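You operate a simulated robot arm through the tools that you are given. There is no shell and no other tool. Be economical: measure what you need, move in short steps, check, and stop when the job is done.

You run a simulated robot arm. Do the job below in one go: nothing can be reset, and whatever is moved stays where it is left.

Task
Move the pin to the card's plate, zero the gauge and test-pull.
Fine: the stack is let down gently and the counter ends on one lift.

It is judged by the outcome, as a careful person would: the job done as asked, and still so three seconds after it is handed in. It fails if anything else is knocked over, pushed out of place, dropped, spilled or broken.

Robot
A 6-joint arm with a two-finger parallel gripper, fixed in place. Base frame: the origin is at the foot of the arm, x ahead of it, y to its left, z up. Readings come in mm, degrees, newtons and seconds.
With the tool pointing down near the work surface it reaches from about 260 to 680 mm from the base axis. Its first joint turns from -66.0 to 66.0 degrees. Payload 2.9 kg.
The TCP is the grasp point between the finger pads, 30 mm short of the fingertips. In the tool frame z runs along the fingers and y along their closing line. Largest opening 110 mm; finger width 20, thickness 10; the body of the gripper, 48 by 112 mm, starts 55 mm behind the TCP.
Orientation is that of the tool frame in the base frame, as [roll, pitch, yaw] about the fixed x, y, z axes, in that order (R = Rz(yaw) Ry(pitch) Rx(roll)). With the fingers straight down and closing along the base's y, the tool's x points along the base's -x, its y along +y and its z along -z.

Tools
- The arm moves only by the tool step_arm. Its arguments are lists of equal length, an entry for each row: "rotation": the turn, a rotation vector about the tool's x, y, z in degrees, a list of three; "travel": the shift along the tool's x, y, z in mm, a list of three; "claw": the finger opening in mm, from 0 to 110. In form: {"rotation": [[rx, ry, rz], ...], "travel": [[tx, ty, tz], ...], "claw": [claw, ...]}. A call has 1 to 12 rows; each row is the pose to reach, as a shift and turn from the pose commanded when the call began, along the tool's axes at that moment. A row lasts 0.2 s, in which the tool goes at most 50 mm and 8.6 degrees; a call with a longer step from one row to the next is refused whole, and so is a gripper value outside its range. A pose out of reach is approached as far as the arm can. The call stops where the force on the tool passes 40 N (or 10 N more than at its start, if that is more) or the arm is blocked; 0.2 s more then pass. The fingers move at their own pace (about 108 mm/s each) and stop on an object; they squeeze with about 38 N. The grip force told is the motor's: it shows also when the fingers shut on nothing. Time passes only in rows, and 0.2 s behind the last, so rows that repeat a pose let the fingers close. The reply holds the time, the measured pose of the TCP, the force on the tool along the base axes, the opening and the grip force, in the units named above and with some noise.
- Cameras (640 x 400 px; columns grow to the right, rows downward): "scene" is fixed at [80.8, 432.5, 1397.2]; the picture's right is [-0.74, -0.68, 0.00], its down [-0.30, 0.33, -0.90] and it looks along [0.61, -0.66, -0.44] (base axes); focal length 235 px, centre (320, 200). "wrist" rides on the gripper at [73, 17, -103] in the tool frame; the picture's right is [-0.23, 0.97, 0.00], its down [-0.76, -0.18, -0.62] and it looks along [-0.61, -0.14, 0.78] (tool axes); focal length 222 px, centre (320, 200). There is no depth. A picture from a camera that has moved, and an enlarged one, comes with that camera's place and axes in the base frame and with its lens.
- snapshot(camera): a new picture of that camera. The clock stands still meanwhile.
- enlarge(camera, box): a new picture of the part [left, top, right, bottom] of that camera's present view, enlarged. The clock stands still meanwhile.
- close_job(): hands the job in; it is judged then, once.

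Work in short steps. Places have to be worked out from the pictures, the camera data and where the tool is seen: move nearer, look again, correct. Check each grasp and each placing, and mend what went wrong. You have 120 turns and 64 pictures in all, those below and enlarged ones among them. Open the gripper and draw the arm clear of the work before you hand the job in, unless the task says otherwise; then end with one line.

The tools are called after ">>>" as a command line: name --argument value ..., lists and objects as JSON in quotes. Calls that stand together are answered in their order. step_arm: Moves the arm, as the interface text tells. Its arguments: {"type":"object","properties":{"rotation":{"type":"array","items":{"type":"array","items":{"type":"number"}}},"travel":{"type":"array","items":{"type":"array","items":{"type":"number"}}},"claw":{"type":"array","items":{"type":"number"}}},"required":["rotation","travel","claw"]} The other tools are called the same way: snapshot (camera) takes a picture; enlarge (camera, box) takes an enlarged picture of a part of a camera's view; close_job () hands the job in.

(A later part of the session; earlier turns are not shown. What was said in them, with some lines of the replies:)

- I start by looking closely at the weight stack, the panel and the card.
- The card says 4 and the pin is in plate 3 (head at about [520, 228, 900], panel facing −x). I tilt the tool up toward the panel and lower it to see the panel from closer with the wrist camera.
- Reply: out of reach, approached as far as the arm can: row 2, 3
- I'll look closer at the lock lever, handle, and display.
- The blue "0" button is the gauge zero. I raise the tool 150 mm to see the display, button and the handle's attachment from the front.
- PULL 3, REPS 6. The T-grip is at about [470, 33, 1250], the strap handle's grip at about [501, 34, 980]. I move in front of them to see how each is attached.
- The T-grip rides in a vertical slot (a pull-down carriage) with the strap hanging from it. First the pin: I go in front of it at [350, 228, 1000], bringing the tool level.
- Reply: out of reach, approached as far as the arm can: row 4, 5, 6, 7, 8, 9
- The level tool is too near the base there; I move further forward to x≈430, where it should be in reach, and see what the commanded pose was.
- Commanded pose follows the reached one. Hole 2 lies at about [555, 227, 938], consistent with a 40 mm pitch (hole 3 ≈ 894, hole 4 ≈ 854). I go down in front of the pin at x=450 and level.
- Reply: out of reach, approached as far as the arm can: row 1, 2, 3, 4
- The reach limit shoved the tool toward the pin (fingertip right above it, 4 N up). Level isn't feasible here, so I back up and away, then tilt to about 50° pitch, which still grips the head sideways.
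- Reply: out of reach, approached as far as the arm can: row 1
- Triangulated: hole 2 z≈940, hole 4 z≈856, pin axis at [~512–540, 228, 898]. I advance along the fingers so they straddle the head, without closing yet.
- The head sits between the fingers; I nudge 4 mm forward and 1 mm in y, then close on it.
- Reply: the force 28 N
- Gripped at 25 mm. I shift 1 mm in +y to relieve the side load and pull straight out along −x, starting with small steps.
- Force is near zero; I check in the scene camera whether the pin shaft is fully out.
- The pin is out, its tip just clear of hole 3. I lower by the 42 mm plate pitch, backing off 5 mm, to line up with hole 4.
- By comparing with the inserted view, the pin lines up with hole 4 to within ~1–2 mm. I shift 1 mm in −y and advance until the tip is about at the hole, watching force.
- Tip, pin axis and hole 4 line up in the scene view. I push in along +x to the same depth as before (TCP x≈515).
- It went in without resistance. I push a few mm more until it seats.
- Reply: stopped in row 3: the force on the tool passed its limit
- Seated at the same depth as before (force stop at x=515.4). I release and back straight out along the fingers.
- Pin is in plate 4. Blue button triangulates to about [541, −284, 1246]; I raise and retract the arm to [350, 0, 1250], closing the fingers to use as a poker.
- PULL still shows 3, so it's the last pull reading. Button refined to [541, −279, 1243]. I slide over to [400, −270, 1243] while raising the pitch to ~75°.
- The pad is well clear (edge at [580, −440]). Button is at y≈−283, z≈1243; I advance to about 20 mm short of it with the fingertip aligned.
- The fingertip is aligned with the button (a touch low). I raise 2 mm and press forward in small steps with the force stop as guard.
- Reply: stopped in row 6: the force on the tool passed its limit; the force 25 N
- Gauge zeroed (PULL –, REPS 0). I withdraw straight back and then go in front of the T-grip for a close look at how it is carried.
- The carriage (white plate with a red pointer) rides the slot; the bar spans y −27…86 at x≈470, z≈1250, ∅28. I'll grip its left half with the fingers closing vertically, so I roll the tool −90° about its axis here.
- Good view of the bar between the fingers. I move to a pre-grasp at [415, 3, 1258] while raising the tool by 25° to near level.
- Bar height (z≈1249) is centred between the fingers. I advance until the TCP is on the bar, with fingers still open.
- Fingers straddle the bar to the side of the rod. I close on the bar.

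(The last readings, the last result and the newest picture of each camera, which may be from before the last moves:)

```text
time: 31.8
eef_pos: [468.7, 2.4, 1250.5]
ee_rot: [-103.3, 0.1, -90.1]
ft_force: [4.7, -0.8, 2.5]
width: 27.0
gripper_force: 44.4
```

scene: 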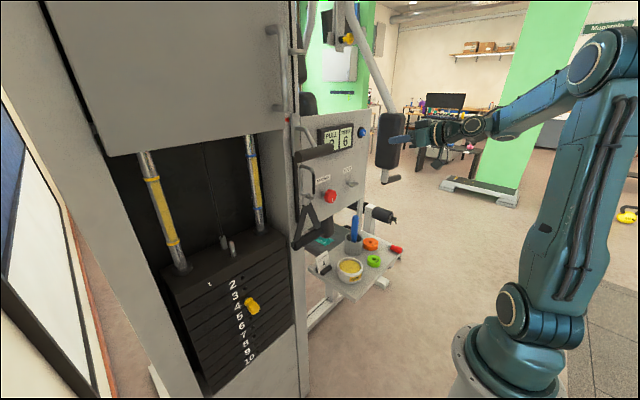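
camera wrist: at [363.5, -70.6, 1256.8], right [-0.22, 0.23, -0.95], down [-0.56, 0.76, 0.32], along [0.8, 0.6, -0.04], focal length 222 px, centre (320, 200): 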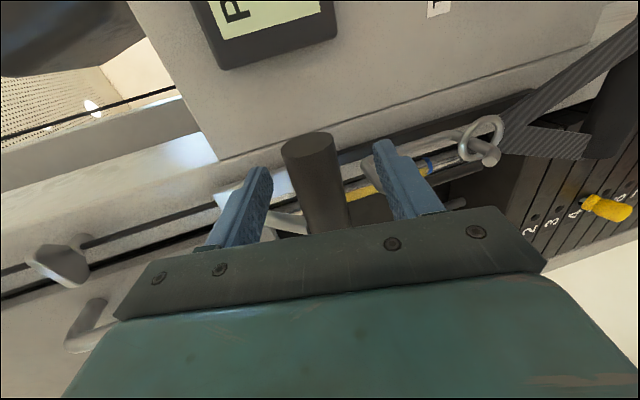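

Gripped at 27 mm. I pull down gently, first 15 mm, to feel the load.

>>> step_arm --rotation '[[0, 0, 0], [0, 0, 0], [0, 0, 0], [0, 0, 0], [0, 0, 0]]' --travel '[[0, 2.9, 0.7], [0, 5.8, 1.4], [0, 8.8, 2.1], [0, 11.7, 2.8], [0, 14.6, 3.5]]' --claw '[15, 15, 15, 15, 15]'

>>> enlarge --camera "scene" --box '[160, 90, 400, 320]'

```text
time: 33.0
eef_pos: [468.5, 2.6, 1233.4]
ee_rot: [-103.1, -0.1, -90.3]
ft_force: [0.7, -2.4, 3.2]
width: 27.2
gripper_force: 46.0
```

```text
1.74 times, centred on (280, 205) of scene
camera zoom: at [80.8, 432.4, 1397.3], right [-0.74, -0.68, 0.0], down [-0.3, 0.33, -0.9], along [0.61, -0.66, -0.44], focal length 408 px, centre (390, 191)
```

zoom: 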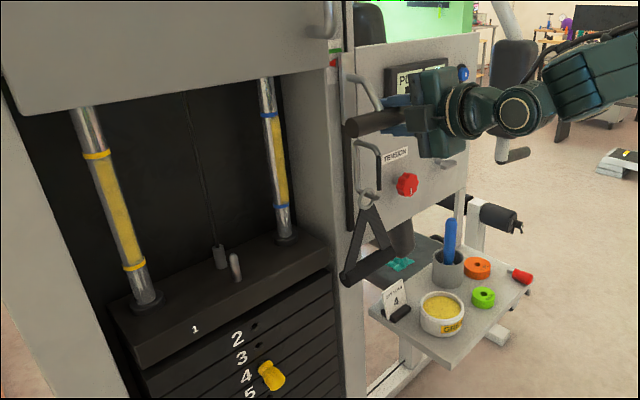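

The carriage moves with ~3 N and the stack hasn't lifted yet (slack). A colored marker appeared by the slot; let me zoom in on it and the guide rods' bands.

>>> enlarge --camera "scene" --box '[265, 100, 325, 145]'

>>> enlarge --camera "scene" --box '[130, 120, 280, 320]'

```text
8.89 times, centred on (295, 122) of scene
camera zoom: at [80.8, 432.4, 1397.3], right [-0.74, -0.68, 0.0], down [-0.3, 0.33, -0.9], along [0.61, -0.66, -0.44], focal length 2087 px, centre (542, 889)
```

zoom: 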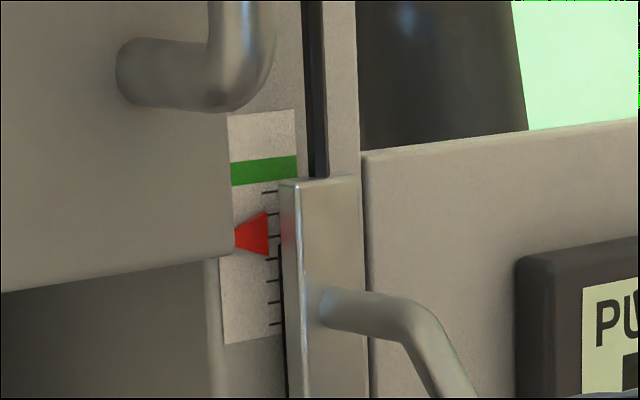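

```text
2.00 times, centred on (205, 220) of scene
camera zoom: at [80.8, 432.4, 1397.3], right [-0.74, -0.68, 0.0], down [-0.3, 0.33, -0.9], along [0.61, -0.66, -0.44], focal length 470 px, centre (550, 160)
```

zoom: 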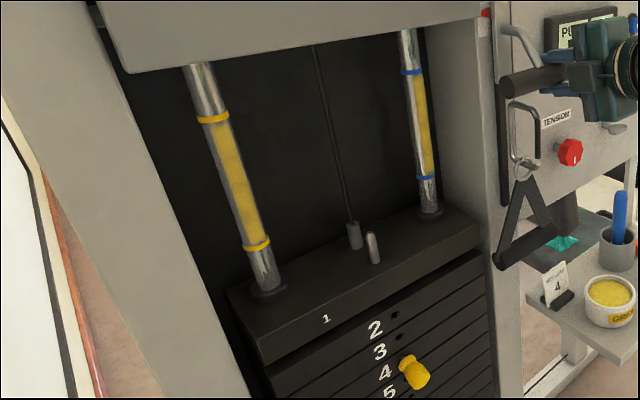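

I zoom into the stack top to see whether anything has lifted.

>>> enlarge --camera "scene" --box '[160, 220, 320, 320]'

```text
4.00 times, centred on (240, 270) of scene
camera zoom: at [80.8, 432.4, 1397.3], right [-0.74, -0.68, 0.0], down [-0.3, 0.33, -0.9], along [0.61, -0.66, -0.44], focal length 939 px, centre (640, -80)
```

zoom: 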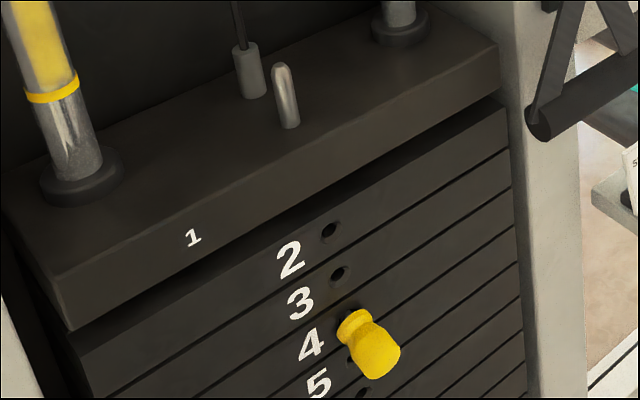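

Only the top plate (stem) has risen ~16 mm; plates 2–4 haven't followed yet. It may be slack in the stem/pin, so I pull just 8 mm more and check.

>>> step_arm --rotation '[[0, 0, 0], [0, 0, 0], [0, 0, 0], [0, 0, 0]]' --travel '[[0, 2, 0.5], [0, 4, 1], [0, 6, 1.4], [0, 7.8, 1.8]]' --claw '[15, 15, 15, 15]'

>>> enlarge --camera "scene" --box '[180, 220, 300, 320]'

```text
time: 34.0
eef_pos: [467.6, 3.1, 1227.4]
ee_rot: [-103.2, 0.0, -90.4]
ft_force: [1.4, -5.1, 2.4]
width: 27.2
gripper_force: 45.1
```

```text
4.00 times, centred on (240, 270) of scene
camera zoom: at [80.8, 432.3, 1397.3], right [-0.74, -0.68, 0.0], down [-0.3, 0.33, -0.9], along [0.61, -0.66, -0.44], focal length 939 px, centre (640, -80)
```

zoom: 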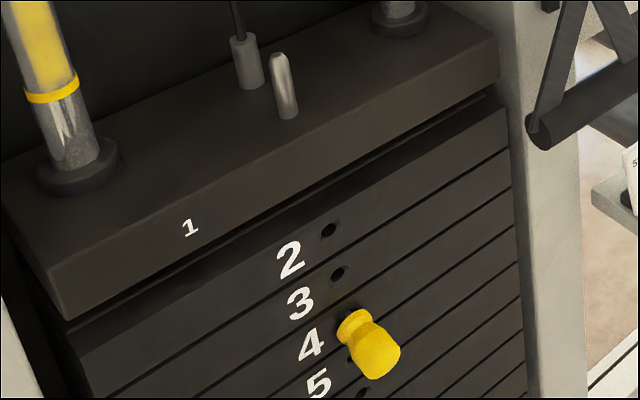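

The plates aren't following: comparing with the first picture, the pin head stands ~8 mm further out than originally — my fingertips, not the pin, hit the plate. I let the top plate down gently, then will push the pin home.

>>> step_arm --rotation '[[0, 0, 0], [0, 0, 0], [0, 0, 0], [0, 0, 0], [0, 0, 0], [0, 0, 0], [0, 0, 0], [0, 0, 0], [0, 0, 0], [0, 0, 0], [0, 0, 0], [0, 0, 0]]' --travel '[[0, -2, -0.5], [0, -4, -0.9], [0, -6, -1.4], [0, -8, -1.9], [0, -10, -2.4], [0, -12, -2.8], [0, -14, -3.3], [0, -16, -3.8], [0, -18, -4.2], [0, -20, -4.7], [0, -22, -5.2], [0, -22.4, -5.3]]' --claw '[15, 15, 15, 15, 15, 15, 15, 15, 15, 15, 15, 15]'

>>> enlarge --camera "scene" --box '[180, 90, 380, 320]'

```text
time: 36.6
eef_pos: [468.1, 2.9, 1249.9]
ee_rot: [-103.3, 0.0, -90.3]
ft_force: [1.4, -6.9, 1.8]
width: 27.7
gripper_force: 44.7
```

```text
1.74 times, centred on (280, 205) of scene
camera zoom: at [80.8, 432.3, 1397.3], right [-0.74, -0.68, 0.0], down [-0.3, 0.33, -0.9], along [0.61, -0.66, -0.44], focal length 408 px, centre (390, 191)
```

zoom: 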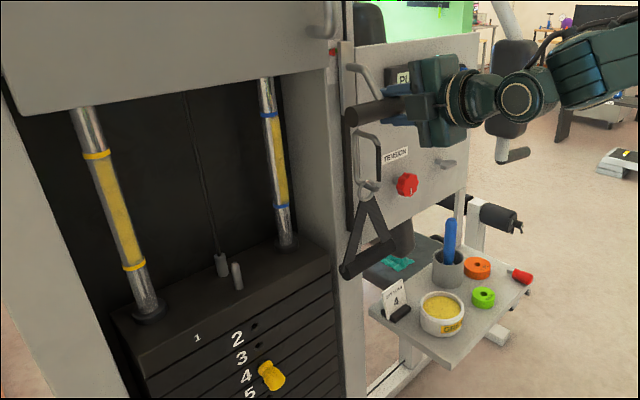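

Top plate is back down. I open and withdraw along the fingers.

>>> step_arm --rotation '[[0, 0, 0], [0, 0, 0], [0, 0, 0], [0, 0, 0], [0, 0, 0], [0, 0, 0]]' --travel '[[0, 0, 0], [0, 0, 0], [0, 0, -20], [0, 0, -50], [0, 0, -80], [0, 0, -110]]' --claw '[70, 70, 70, 70, 70, 70]'

```text
time: 38.0
eef_pos: [360.7, 4.3, 1274.2]
ee_rot: [-103.3, 0.0, -90.2]
ft_force: [-1.2, 0.6, 0.5]
width: 69.8
gripper_force: 0.1
```

I move down to a spot in front of the pin, [400, 228, 944], lowering the pitch to ~57° and closing the fingers.

>>> step_arm --rotation '[[-2, 0, 0], [-4, 0, 0], [-6, 0, 0], [-8, 0, 0], [-10, 0, 0], [-12, 0, 0], [-14, 0, 0], [-16, 0, 0], [-18, 0, 0], [-20, 0, 0]]' --travel '[[-22.4, 31.2, 11.5], [-44.8, 62.4, 23], [-67, 94, 34.5], [-90, 125, 46], [-112, 156, 57], [-134, 187, 69], [-157, 218, 80], [-179, 250, 92], [-202, 281, 103], [-224, 312, 115]]' --claw '[40, 20, 0, 0, 0, 0, 0, 0, 0, 0]'

>>> snapshot --camera "wrist"

```text
time: 40.2
eef_pos: [402.9, 227.4, 943.0]
ee_rot: [-123.2, 0.0, -90.2]
ft_force: [0.3, 0.5, -0.2]
width: 0.0
gripper_force: 37.8
```

```text
14 pictures are left
camera wrist: at [306.6, 154.8, 986.0], right [-0.53, 0.23, -0.81], down [-0.42, 0.76, 0.49], along [0.73, 0.6, -0.31], focal length 222 px, centre (320, 200)
```

wrist: 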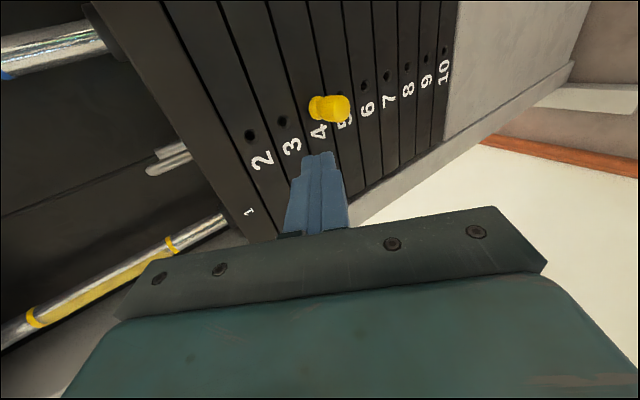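

The head front is at roughly x≈500, z≈857. I bring the closed fingertips to ~15 mm in front of it at pin height.

>>> step_arm --rotation '[[0, 0, 0], [0, 0, 0], [0, 0, 0], [0, 0, 0]]' --travel '[[-1.6, 16, 22], [-1.6, 33.4, 44], [-1.6, 33.4, 74], [-1.6, 33.4, 84]]' --claw '[0, 0, 0, 0]'

>>> snapshot --camera "wrist"

```text
time: 41.2
eef_pos: [454.6, 229.4, 871.3]
ee_rot: [-123.2, 0.0, -90.3]
ft_force: [0.1, 0.8, -0.1]
width: 0.0
gripper_force: 37.3
```

```text
13 pictures are left
camera wrist: at [359.1, 155.7, 913.2], right [-0.53, 0.23, -0.81], down [-0.42, 0.76, 0.49], along [0.73, 0.6, -0.31], focal length 222 px, centre (320, 200)
```

wrist: 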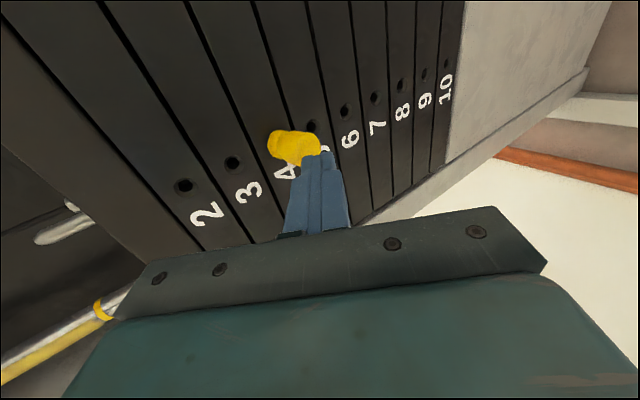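

The tip is just in front of the head. I push along +x in small steps until it seats (force stop).

>>> step_arm --rotation '[[0, 0, 0], [0, 0, 0], [0, 0, 0], [0, 0, 0], [0, 0, 0], [0, 0, 0], [0, 0, 0], [0, 0, 0], [0, 0, 0], [0, 0, 0], [0, 0, 0]]' --travel '[[0, -2.7, 4.2], [0, -5.5, 8.4], [0, -7.1, 10.9], [0, -8.2, 12.6], [0, -9.3, 14.2], [0, -10.4, 15.9], [0, -11.5, 17.6], [0, -12.6, 19.3], [0, -13.7, 20.9], [0, -14.8, 22.6], [0, -15.9, 24.3]]' --claw '[0, 0, 0, 0, 0, 0, 0, 0, 0, 0, 0]'

>>> enlarge --camera "scene" --box '[160, 220, 320, 320]'

```text
time: 43.0
eef_pos: [472.9, 228.5, 867.5]
ee_rot: [-123.8, -0.2, -90.0]
ft_force: [-19.4, 0.4, 7.1]
width: 0.0
gripper_force: 37.4
stopped in row 9: the force on the tool passed its limit (the readings are from after the stop); the commanded pose is now the measured one
```

```text
4.00 times, centred on (240, 270) of scene
camera zoom: at [80.2, 432.5, 1397.3], right [-0.74, -0.68, 0.0], down [-0.3, 0.33, -0.9], along [0.61, -0.66, -0.44], focal length 939 px, centre (640, -80)
```

zoom: 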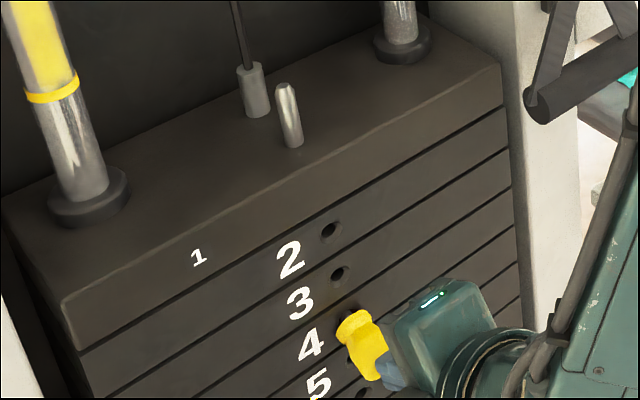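

It stopped hard at 40 N. I check from the wrist camera's side view whether the pin's collar is against the plate.

>>> enlarge --camera "wrist" --box '[240, 100, 360, 190]'

```text
4.44 times, centred on (300, 145) of wrist
camera zoom: at [377.9, 155.4, 911.9], right [-0.54, 0.22, -0.81], down [-0.42, 0.76, 0.49], along [0.73, 0.61, -0.32], focal length 987 px, centre (409, 444)
```

zoom: 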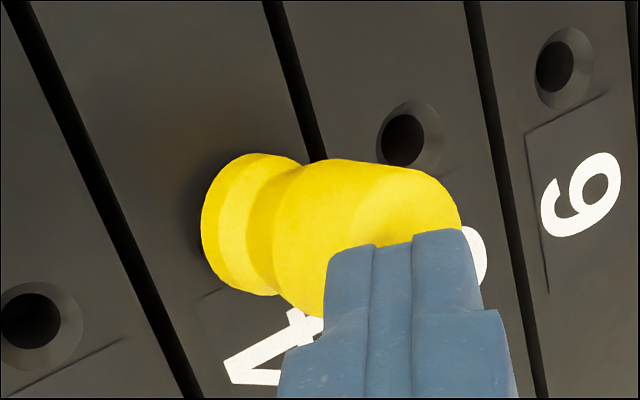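

I back off a little and take exactly the same crop as the very first stack picture for a direct comparison.

>>> step_arm --rotation '[[0, 0, 0], [0, 0, 0], [0, 0, 0], [0, 0, 0], [0, 0, 0]]' --travel '[[0, 5, -9], [0, 5, -40], [0, 0, -85], [0, 0, -130], [0, 0, -170]]' --claw '[0, 0, 0, 0, 0]'

>>> enlarge --camera "scene" --box '[150, 220, 310, 390]'

```text
time: 44.2
eef_pos: [333.3, 228.6, 962.9]
ee_rot: [-123.7, -0.1, -90.1]
ft_force: [-0.4, 0.2, 0.1]
width: 0.0
gripper_force: 37.8
```

```text
2.35 times, centred on (230, 305) of scene
camera zoom: at [80.8, 432.5, 1397.3], right [-0.74, -0.68, 0.0], down [-0.3, 0.33, -0.9], along [0.61, -0.66, -0.44], focal length 552 px, centre (532, -47)
```

zoom: 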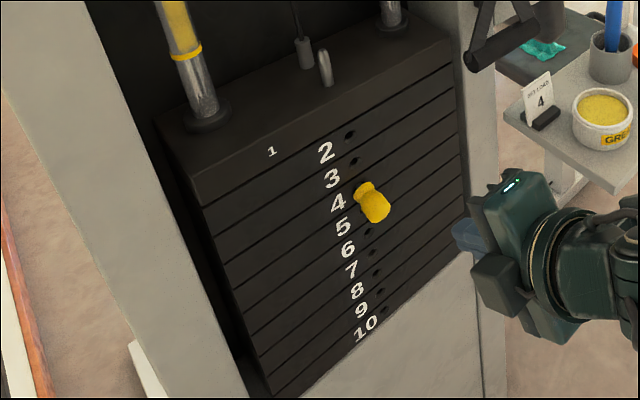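

Compared with the original, the head appears a few mm further out and slightly low, so it isn't fully home. I'll regrip it further back on the head and work it in; first I roll the tool back +90° so the fingers close sideways.

>>> step_arm --rotation '[[0, 0, 8.2], [0, 0, 16.4], [0, 0, 24.6], [0, 0, 32.8], [0, 0, 41], [0, 0, 49.2], [0, 0, 57.4], [0, 0, 65.6], [0, 0, 73.8], [0, 0, 82], [0, 0, 90], [0, 0, 90]]' --travel '[[0, 0, 0], [0, 0, 0], [0, 0, 0], [0, 0, 0], [0, 0, 0], [0, 0, 0], [0, 0, 0], [0, 0, 0], [0, 0, 0], [0, 0, 0], [0, 0, 0], [0, 0, 0]]' --claw '[0, 0, 0, 20, 40, 60, 60, 60, 60, 60, 60, 60]'

```text
time: 46.8
eef_pos: [333.4, 229.2, 962.1]
ee_rot: [179.9, 56.3, 179.8]
ft_force: [0.2, 0.0, 0.6]
width: 60.1
gripper_force: 0.1
```

Aligned at y=229. I advance to straddle the head with the TCP at about x=500.

>>> step_arm --rotation '[[0, 0, 0], [0, 0, 0], [0, 0, 0], [0, 0, 0], [0, 0, 0], [0, 0, 0]]' --travel '[[-2, 0, 40], [-4, 0, 80], [-6, 0, 120], [-7.8, 0, 155], [-7.8, 0, 180], [-7.8, 0, 195.5]]' --claw '[60, 60, 60, 60, 60, 60]'

>>> enlarge --camera "wrist" --box '[220, 40, 440, 240]'

```text
time: 48.2
eef_pos: [500.9, 228.6, 861.2]
ee_rot: [-179.8, 56.4, -179.9]
ft_force: [-0.6, 0.0, 0.1]
width: 59.9
gripper_force: 0.1
```

```text
2.00 times, centred on (330, 140) of wrist
camera zoom: at [374.3, 244.2, 857.6], right [0.13, 0.97, 0.19], down [-0.1, -0.18, 0.98], along [0.99, -0.14, 0.07], focal length 444 px, centre (300, 320)
```

zoom: 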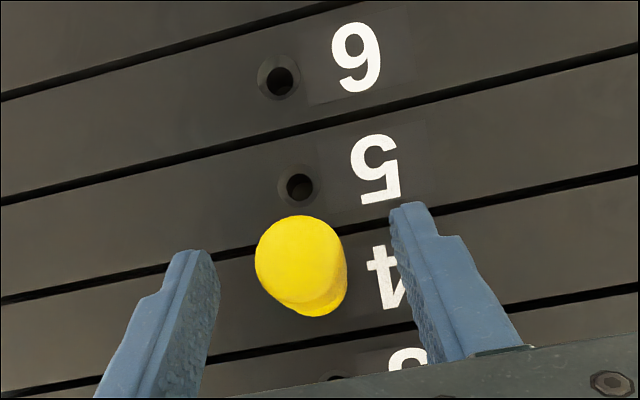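

The pin is clearly drooping: front at [498, 230, 850], collar at [533, 229, 857] — tilted ~11° and ~10 mm short of home. I grip it here, then will level it about the hole and push it in.

>>> step_arm --rotation '[[0, 0, 0], [0, 0, 0], [0, 0, 0], [0, 0, 0]]' --travel '[[0, 1, 0], [0, 1, 0], [0, 1, 0], [0, 1, 0]]' --claw '[30, 10, 10, 10]'

>>> step_arm --rotation '[[0, 2.2, 0], [0, 4.4, 0], [0, 6.6, 0], [0, 8.8, 0], [0, 11, 0], [0, 11, 0]]' --travel '[[-1.6, 0, -0.8], [-3.2, 0, -1.6], [-4.9, 0, -2.3], [-6.5, 0, -3.1], [-8.1, 0, -3.9], [-8.1, 0, -3.9]]' --claw '[10, 10, 10, 10, 10, 10]'

>>> enlarge --camera "wrist" --box '[220, 40, 440, 240]'

```text
time: 49.2
eef_pos: [501.4, 229.4, 860.5]
ee_rot: [-179.8, 56.5, -180.0]
ft_force: [0.0, -0.6, -0.5]
width: 24.8
gripper_force: 37.4
```

```text
time: 50.6
eef_pos: [501.4, 230.6, 869.4]
ee_rot: [-179.8, 45.4, -180.0]
ft_force: [0.4, -1.2, -0.4]
width: 24.8
gripper_force: 38.1
```

```text
2.00 times, centred on (330, 140) of wrist
camera zoom: at [377.6, 245.7, 890.9], right [0.16, 0.97, 0.16], down [0.09, -0.18, 0.98], along [0.98, -0.14, -0.12], focal length 444 px, centre (300, 320)
```

zoom: 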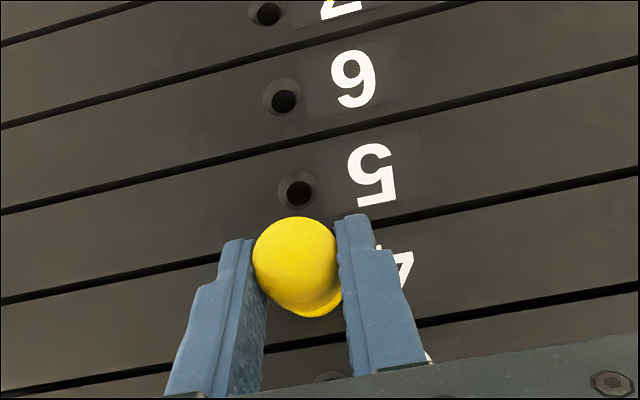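

Pin is now level (front z≈858) with no force. I push +x in 1–2 mm steps until it seats.

>>> step_arm --rotation '[[0, 0, 0], [0, 0, 0], [0, 0, 0], [0, 0, 0], [0, 0, 0], [0, 0, 0], [0, 0, 0]]' --travel '[[-1.4, 0, 1.4], [-2.8, 0, 2.8], [-4.2, 0, 4.3], [-5.6, 0, 5.7], [-7, 0, 7.1], [-8.4, 0, 8.5], [-9.1, 0, 9.3]]' --claw '[10, 10, 10, 10, 10, 10, 10]'

```text
time: 51.6
eef_pos: [505.8, 229.9, 871.0]
ee_rot: [-179.8, 45.1, -179.8]
ft_force: [-11.7, -1.1, 10.3]
width: 24.8
gripper_force: 38.3
stopped in row 4: the force on the tool passed its limit (the readings are from after the stop); the commanded pose is now the measured one
```

It stopped with the pin being pushed upward (+z 10 N), so the pin is slightly low. I back 2 mm, raise 2.5 mm and push again.

>>> step_arm --rotation '[[0, 0, 0], [0, 0, 0], [0, 0, 0], [0, 0, 0], [0, 0, 0], [0, 0, 0], [0, 0, 0]]' --travel '[[1.4, 0, -1.4], [-0.4, 0, -3.2], [-1.8, 0, -1.8], [-3.2, 0, -0.3], [-4.6, 0, 1.1], [-6, 0, 2.5], [-7.4, 0, 4]]' --claw '[10, 10, 10, 10, 10, 10, 10]'

```text
time: 52.8
eef_pos: [507.2, 229.8, 869.9]
ee_rot: [-179.5, 44.5, -179.5]
ft_force: [-12.4, -2.6, 10.8]
width: 24.8
gripper_force: 38.3
stopped in row 6: the force on the tool passed its limit (the readings are from after the stop); the commanded pose is now the measured one
```

I check where the pin is now relative to the fingers and plate.

>>> enlarge --camera "wrist" --box '[220, 40, 440, 240]'

```text
2.00 times, centred on (330, 140) of wrist
camera zoom: at [382.4, 245.5, 893.3], right [0.16, 0.98, 0.15], down [0.11, -0.17, 0.98], along [0.98, -0.14, -0.13], focal length 444 px, centre (300, 320)
```

zoom: 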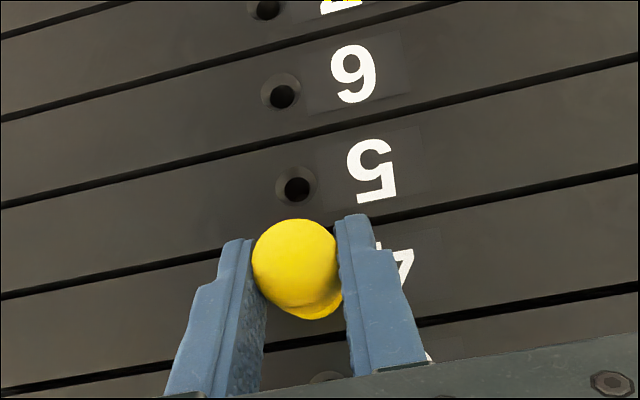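

The pin front is now at x≈507, level at z≈860, with the collar about at the plate face. I give one more firm push to confirm it's home.

>>> step_arm --rotation '[[0, 0, 0], [0, 0, 0], [0, 0, 0], [0, 0, 0]]' --travel '[[-0.7, 0, 0.7], [-1.4, 0, 1.4], [-2.1, 0, 2.1], [-3.5, 0, 3.6]]' --claw '[10, 10, 10, 10]'

```text
time: 53.8
eef_pos: [509.2, 230.4, 867.3]
ee_rot: [-179.4, 44.4, -179.4]
ft_force: [-29.0, -3.2, 8.2]
width: 25.1
gripper_force: 37.3
```

Force holds at 29 N with little movement. I release in place, retreat a little and look whether the pin stays level.

>>> step_arm --rotation '[[0, 0, 0], [0, 0, 0], [0, 0, 0], [0, 0, 0], [0, 0, 0]]' --travel '[[2, 0, -2], [2, 0, -2], [2, 0, -2], [2, 0, -25], [2, 0, -40]]' --claw '[10, 60, 60, 60, 60]'

>>> enlarge --camera "wrist" --box '[220, 40, 440, 240]'

```text
time: 55.0
eef_pos: [482.2, 229.6, 896.5]
ee_rot: [-179.5, 44.6, -179.5]
ft_force: [-0.4, -0.2, 1.0]
width: 60.1
gripper_force: 0.0
```

```text
2.00 times, centred on (330, 140) of wrist
camera zoom: at [358.5, 245.8, 919.5], right [0.16, 0.98, 0.15], down [0.11, -0.17, 0.98], along [0.98, -0.14, -0.13], focal length 444 px, centre (300, 320)
```

zoom: 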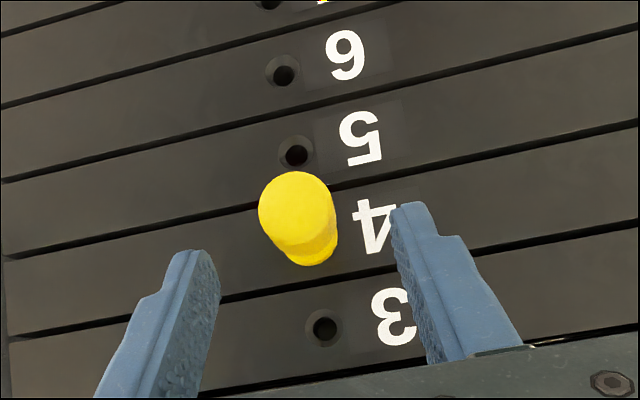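

The pin is now level, its collar centred on and flush with hole 4. I back out and travel up to the handle area at about [378, 0, 1270].

>>> step_arm --rotation '[[0, 0, 0], [0, 0, 0], [0, 0, 0], [0, 0, 0], [0, -2, 0], [0, -4, 0], [0, -6, 0], [0, -8, 0], [0, -10, 0], [0, -12, 0], [0, -12, 0]]' --travel '[[0, 0, -42], [0, 0, -85], [-21, -25, -113], [-42, -51, -142], [-63, -76, -170], [-84, -101, -199], [-105, -127, -227], [-126, -152, -255], [-147, -177, -284], [-168, -203, -312], [-188.5, -228, -340.7]]' --claw '[60, 60, 60, 60, 60, 70, 70, 70, 70, 70, 70]'

>>> step_arm --rotation '[[0, 0, -8.2], [0, 0, -16.4], [0, 0, -24.6], [0, 0, -32.8], [0, 0, -41], [0, 0, -49.2], [0, 0, -57.4], [0, 0, -65.6], [0, 0, -73.8], [0, 0, -82], [0, 0, -90], [0, 0, -90]]' --travel '[[0, 0, 0], [0, 0, 0], [0, 0, 0], [0, 0, 0], [0, 0, 0], [0, 0, 0], [0, 0, 0], [0, 0, 0], [0, 0, 0], [0, 0, 0], [0, 0, 0], [0, 0, 0]]' --claw '[70, 70, 70, 70, 70, 70, 70, 70, 70, 70, 70, 70]'

```text
time: 57.4
eef_pos: [378.0, 3.5, 1274.3]
ee_rot: [-179.2, 56.6, -179.2]
ft_force: [-0.6, 0.5, 1.2]
width: 69.9
gripper_force: 0.1
```

```text
time: 60.0
eef_pos: [380.1, 5.4, 1272.9]
ee_rot: [-123.4, -0.6, -89.8]
ft_force: [0.8, -0.1, 0.5]
width: 70.0
gripper_force: 0.1
```

Now to pre-grasp [415, 3, 1258], raising the tool 20° to match the earlier approach.

>>> step_arm --rotation '[[6, 0, 0], [12, 0, 0], [20, 0, 0], [20, 0, 0]]' --travel '[[1.5, -2, 10], [1.5, -4, 22], [1.5, -7.3, 38.3], [1.5, -7.3, 38.3]]' --claw '[70, 70, 70, 70]'

>>> snapshot --camera "wrist"

```text
time: 61.0
eef_pos: [415.1, 4.2, 1259.0]
ee_rot: [-103.4, -0.5, -89.9]
ft_force: [-0.5, -0.4, -0.1]
width: 69.9
gripper_force: 0.1
```

```text
5 pictures are left
camera wrist: at [310.6, -70.8, 1266.4], right [-0.23, 0.22, -0.95], down [-0.57, 0.76, 0.31], along [0.79, 0.61, -0.05], focal length 222 px, centre (320, 200)
```

wrist: 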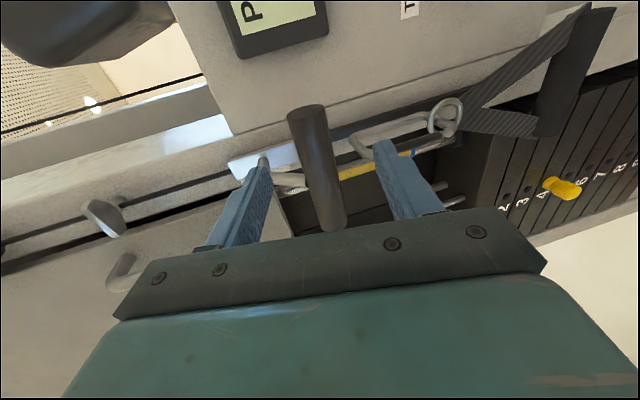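

Same view as before, and the pin now visibly sits deeper. I advance and close on the bar.

>>> step_arm --rotation '[[0, 0, 0], [0, 0, 0], [0, 0, 0], [0, 0, 0], [0, 0, 0], [0, 0, 0], [0, 0, 0]]' --travel '[[0, -1, 18], [0, -2, 36], [0, -2.5, 53], [0, -2.5, 53], [0, -2.5, 53], [0, -2.5, 53], [0, -2.5, 53]]' --claw '[70, 70, 70, 70, 15, 15, 15]'

>>> step_arm --rotation '[[0, 0, 0], [0, 0, 0], [0, 0, 0], [0, 0, 0], [0, 0, 0], [0, 0, 0]]' --travel '[[0, 2.5, 0.6], [0, 5, 1.2], [0, 7.5, 1.8], [0, 10, 2.4], [0, 12.5, 2.9], [0, 14.6, 3.4]]' --claw '[15, 15, 15, 15, 15, 15]'

```text
time: 62.6
eef_pos: [466.4, 3.1, 1249.6]
ee_rot: [-103.2, -0.3, -89.9]
ft_force: [10.7, -0.2, 6.3]
width: 27.2
gripper_force: 45.2
```

```text
time: 64.0
eef_pos: [466.2, 3.2, 1235.5]
ee_rot: [-103.0, -0.4, -89.9]
ft_force: [5.5, -0.3, 17.5]
width: 27.3
gripper_force: 45.0
```

The load is now 17.5 N instead of 3 N, so the plates seem to be lifting. I check once.

>>> enlarge --camera "scene" --box '[160, 90, 380, 320]'

```text
1.74 times, centred on (270, 205) of scene
camera zoom: at [80.7, 432.5, 1397.3], right [-0.74, -0.68, 0.0], down [-0.3, 0.33, -0.9], along [0.61, -0.66, -0.44], focal length 408 px, centre (407, 191)
```

zoom: 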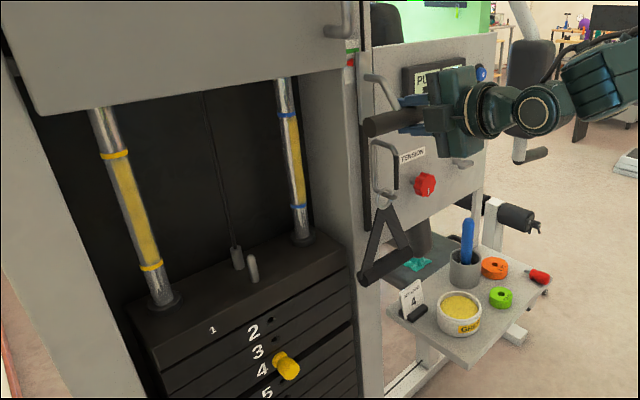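

Plates 1–4 lift together with a gap below plate 4. I continue the pull smoothly, 45 mm more.

>>> step_arm --rotation '[[0, 0, 0], [0, 0, 0], [0, 0, 0], [0, 0, 0], [0, 0, 0], [0, 0, 0], [0, 0, 0], [0, 0, 0], [0, 0, 0]]' --travel '[[0, 4.9, 1.1], [0, 9.7, 2.3], [0, 14.6, 3.4], [0, 19.5, 4.6], [0, 24.3, 5.7], [0, 29.2, 6.9], [0, 34, 8], [0, 39, 9.2], [0, 43.8, 10.3]]' --claw '[15, 15, 15, 15, 15, 15, 15, 15, 15]'

```text
time: 66.0
eef_pos: [467.2, 2.9, 1190.4]
ee_rot: [-103.3, -0.3, -89.8]
ft_force: [4.3, 2.5, 16.9]
width: 27.4
gripper_force: 45.4
```

Steady 17 N, no reach problem. Another 45 mm.

>>> step_arm --rotation '[[0, 0, 0], [0, 0, 0], [0, 0, 0], [0, 0, 0], [0, 0, 0], [0, 0, 0], [0, 0, 0], [0, 0, 0], [0, 0, 0]]' --travel '[[0, 4.9, 1.1], [0, 9.7, 2.3], [0, 14.6, 3.4], [0, 19.5, 4.6], [0, 24.3, 5.7], [0, 29.2, 6.9], [0, 34, 8], [0, 39, 9.2], [0, 43.8, 10.3]]' --claw '[15, 15, 15, 15, 15, 15, 15, 15, 15]'

>>> enlarge --camera "scene" --box '[130, 100, 380, 320]'

```text
time: 68.0
eef_pos: [467.4, 2.6, 1144.6]
ee_rot: [-103.3, -0.3, -89.8]
ft_force: [3.6, 10.6, 18.5]
width: 27.3
gripper_force: 45.2
```

```text
1.82 times, centred on (255, 210) of scene
camera zoom: at [80.6, 432.9, 1397.1], right [-0.74, -0.68, 0.0], down [-0.3, 0.33, -0.9], along [0.61, -0.66, -0.44], focal length 427 px, centre (438, 182)
```

zoom: 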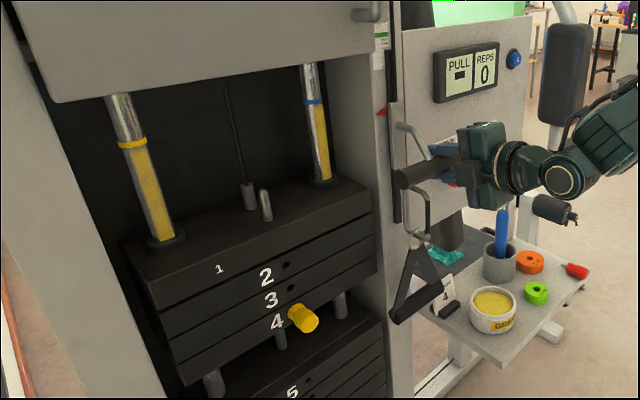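

Stack top is in the yellow zone of the rods; the gauge still reads 0. I pull 20 mm further (strap handle still clear of card and tray) and hold briefly.

>>> step_arm --rotation '[[0, 0, 0], [0, 0, 0], [0, 0, 0], [0, 0, 0], [0, 0, 0], [0, 0, 0]]' --travel '[[0, 4.9, 1.1], [0, 9.7, 2.3], [0, 14.6, 3.4], [0, 19.5, 4.6], [0, 19.5, 4.6], [0, 19.5, 4.6]]' --claw '[15, 15, 15, 15, 15, 15]'

>>> enlarge --camera "scene" --box '[240, 110, 400, 310]'

```text
time: 69.4
eef_pos: [467.2, 2.6, 1124.8]
ee_rot: [-103.2, -0.3, -89.8]
ft_force: [8.2, 17.1, 16.5]
width: 27.2
gripper_force: 45.5
```

```text
2.00 times, centred on (320, 210) of scene
camera zoom: at [80.8, 433.1, 1397.1], right [-0.74, -0.68, 0.0], down [-0.3, 0.33, -0.9], along [0.61, -0.66, -0.44], focal length 470 px, centre (320, 180)
```

zoom: 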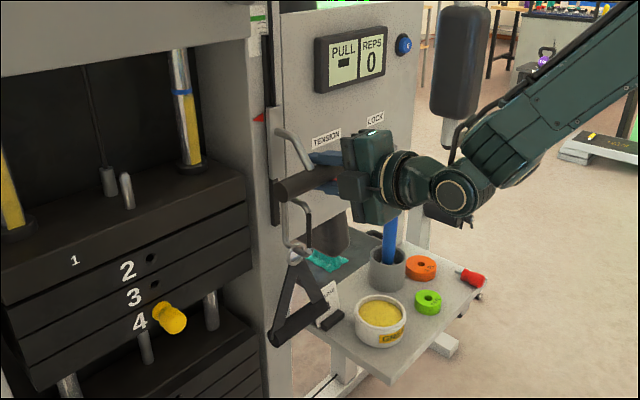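

Gauge still at 0 — likely counted on the return. The side force suggests a small y offset, so I ease 1 mm in +y and let the stack down slowly.

>>> step_arm --rotation '[[0, 0, 0], [0, 0, 0], [0, 0, 0], [0, 0, 0], [0, 0, 0], [0, 0, 0], [0, 0, 0], [0, 0, 0], [0, 0, 0], [0, 0, 0], [0, 0, 0], [0, 0, 0]]' --travel '[[-1, -3, -0.7], [-1, -7, -1.6], [-1, -11.5, -2.7], [-1, -16, -3.8], [-1, -20.5, -4.8], [-1, -25, -5.9], [-1, -29.5, -7], [-1, -34, -8], [-1, -38.5, -9.1], [-1, -43, -10.2], [-1, -47.5, -11.2], [-1, -50, -11.8]]' --claw '[15, 15, 15, 15, 15, 15, 15, 15, 15, 15, 15, 15]'

>>> step_arm --rotation '[[0, 0, 0], [0, 0, 0], [0, 0, 0], [0, 0, 0], [0, 0, 0], [0, 0, 0], [0, 0, 0], [0, 0, 0], [0, 0, 0], [0, 0, 0], [0, 0, 0], [0, 0, 0]]' --travel '[[0, -4, -0.9], [0, -8.5, -2], [0, -13, -3.1], [0, -17.5, -4.1], [0, -22, -5.2], [0, -26.5, -6.3], [0, -31, -7.3], [0, -35.5, -8.4], [0, -40, -9.4], [0, -44.5, -10.5], [0, -48, -11.3], [0, -50, -11.8]]' --claw '[15, 15, 15, 15, 15, 15, 15, 15, 15, 15, 15, 15]'

```text
time: 72.0
eef_pos: [467.1, 3.5, 1175.9]
ee_rot: [-103.1, -0.4, -90.1]
ft_force: [6.7, -1.2, 16.7]
width: 27.6
gripper_force: 44.6
```

```text
time: 74.6
eef_pos: [466.7, 3.0, 1228.2]
ee_rot: [-103.2, -0.4, -89.9]
ft_force: [4.5, -11.6, 16.7]
width: 27.6
gripper_force: 44.8
```

About 21 mm left; I go slower for the touchdown, with a slight −y relief.

>>> step_arm --rotation '[[0, 0, 0], [0, 0, 0], [0, 0, 0], [0, 0, 0], [0, 0, 0], [0, 0, 0], [0, 0, 0], [0, 0, 0], [0, 0, 0], [0, 0, 0], [0, 0, 0], [0, 0, 0]]' --travel '[[0.5, -2.2, -0.5], [0.8, -4.4, -1], [0.8, -6.6, -1.5], [0.8, -8.8, -2.1], [0.8, -11, -2.6], [0.8, -13, -3.1], [0.8, -14.8, -3.5], [0.8, -16.4, -3.9], [0.8, -17.8, -4.2], [0.8, -19, -4.5], [0.8, -20, -4.7], [0.8, -20.6, -4.9]]' --claw '[15, 15, 15, 15, 15, 15, 15, 15, 15, 15, 15, 15]'

```text
time: 77.2
eef_pos: [467.2, 3.1, 1247.5]
ee_rot: [-103.5, -0.4, -89.9]
ft_force: [16.1, -6.4, 11.3]
width: 27.6
gripper_force: 44.9
```

Still 11 N on the bar; I raise the last 2–3 mm slowly.

>>> step_arm --rotation '[[0, 0, 0], [0, 0, 0], [0, 0, 0], [0, 0, 0], [0, 0, 0], [0, 0, 0]]' --travel '[[0, -0.5, -0.1], [0, -1, -0.2], [0, -1.5, -0.3], [0, -2, -0.5], [0, -2.5, -0.6], [0, -2.5, -0.6]]' --claw '[15, 15, 15, 15, 15, 15]'

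>>> enlarge --camera "scene" --box '[180, 100, 380, 320]'

```text
time: 78.6
eef_pos: [466.4, 3.7, 1248.9]
ee_rot: [-103.5, -0.3, -89.9]
ft_force: [16.5, -6.1, 6.3]
width: 27.7
gripper_force: 45.2
```

```text
1.82 times, centred on (280, 210) of scene
camera zoom: at [81.3, 432.3, 1397.3], right [-0.74, -0.68, 0.0], down [-0.3, 0.33, -0.9], along [0.61, -0.66, -0.44], focal length 427 px, centre (393, 182)
```

zoom: 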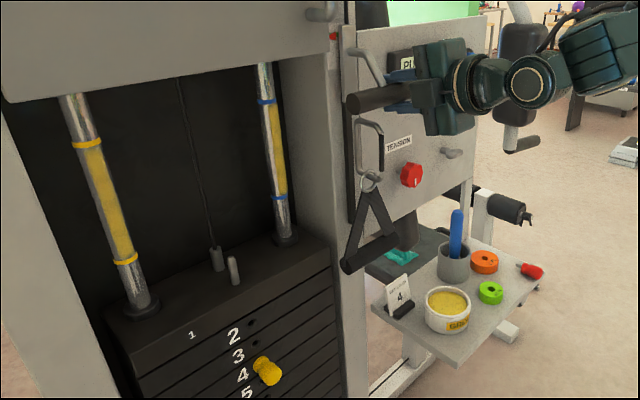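

The stack is fully down and forces match the pre-pull grip. I open and withdraw so the display becomes visible for the last picture.

>>> step_arm --rotation '[[0, 0, 0], [0, 0, 0], [0, 0, 0], [0, 0, 0], [0, 0, 0], [0, 0, 0], [0, 0, 0], [0, 0, 0]]' --travel '[[0, 0, 0], [0, 0, 0], [0, 0, -20], [0, 0, -50], [0, 0, -80], [0, 0, -110], [50, 0, -110], [95, 0, -110]]' --claw '[70, 70, 70, 70, 70, 70, 70, 70]'

>>> enlarge --camera "scene" --box '[220, 100, 400, 310]'

```text
time: 80.4
eef_pos: [361.3, -89.6, 1274.7]
ee_rot: [-103.5, -0.3, -89.3]
ft_force: [-1.3, -4.5, -0.1]
width: 70.0
gripper_force: 0.0
```

```text
1.90 times, centred on (310, 205) of scene
camera zoom: at [80.7, 432.3, 1397.3], right [-0.74, -0.68, 0.0], down [-0.3, 0.33, -0.9], along [0.61, -0.66, -0.44], focal length 447 px, centre (339, 190)
```

zoom: 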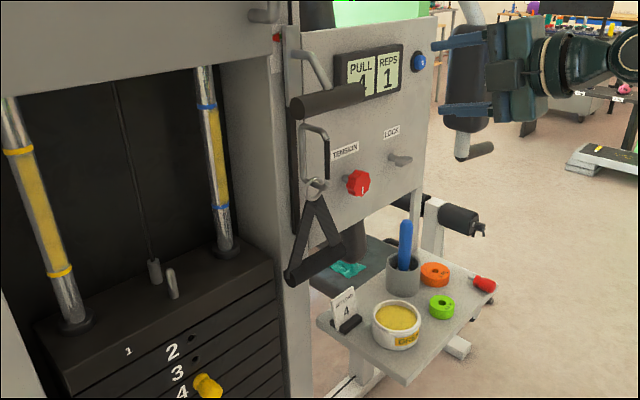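

The gauge reads PULL 4, REPS 1. The stack is down, everything else is in place, and the gripper is open and clear, so I hand in.

>>> close_job

```text
The job is handed in.
```

The pin is in plate 4, and I zeroed the gauge and did one test pull. The stack was let down gently, and the gauge shows PULL 4, REPS 1.
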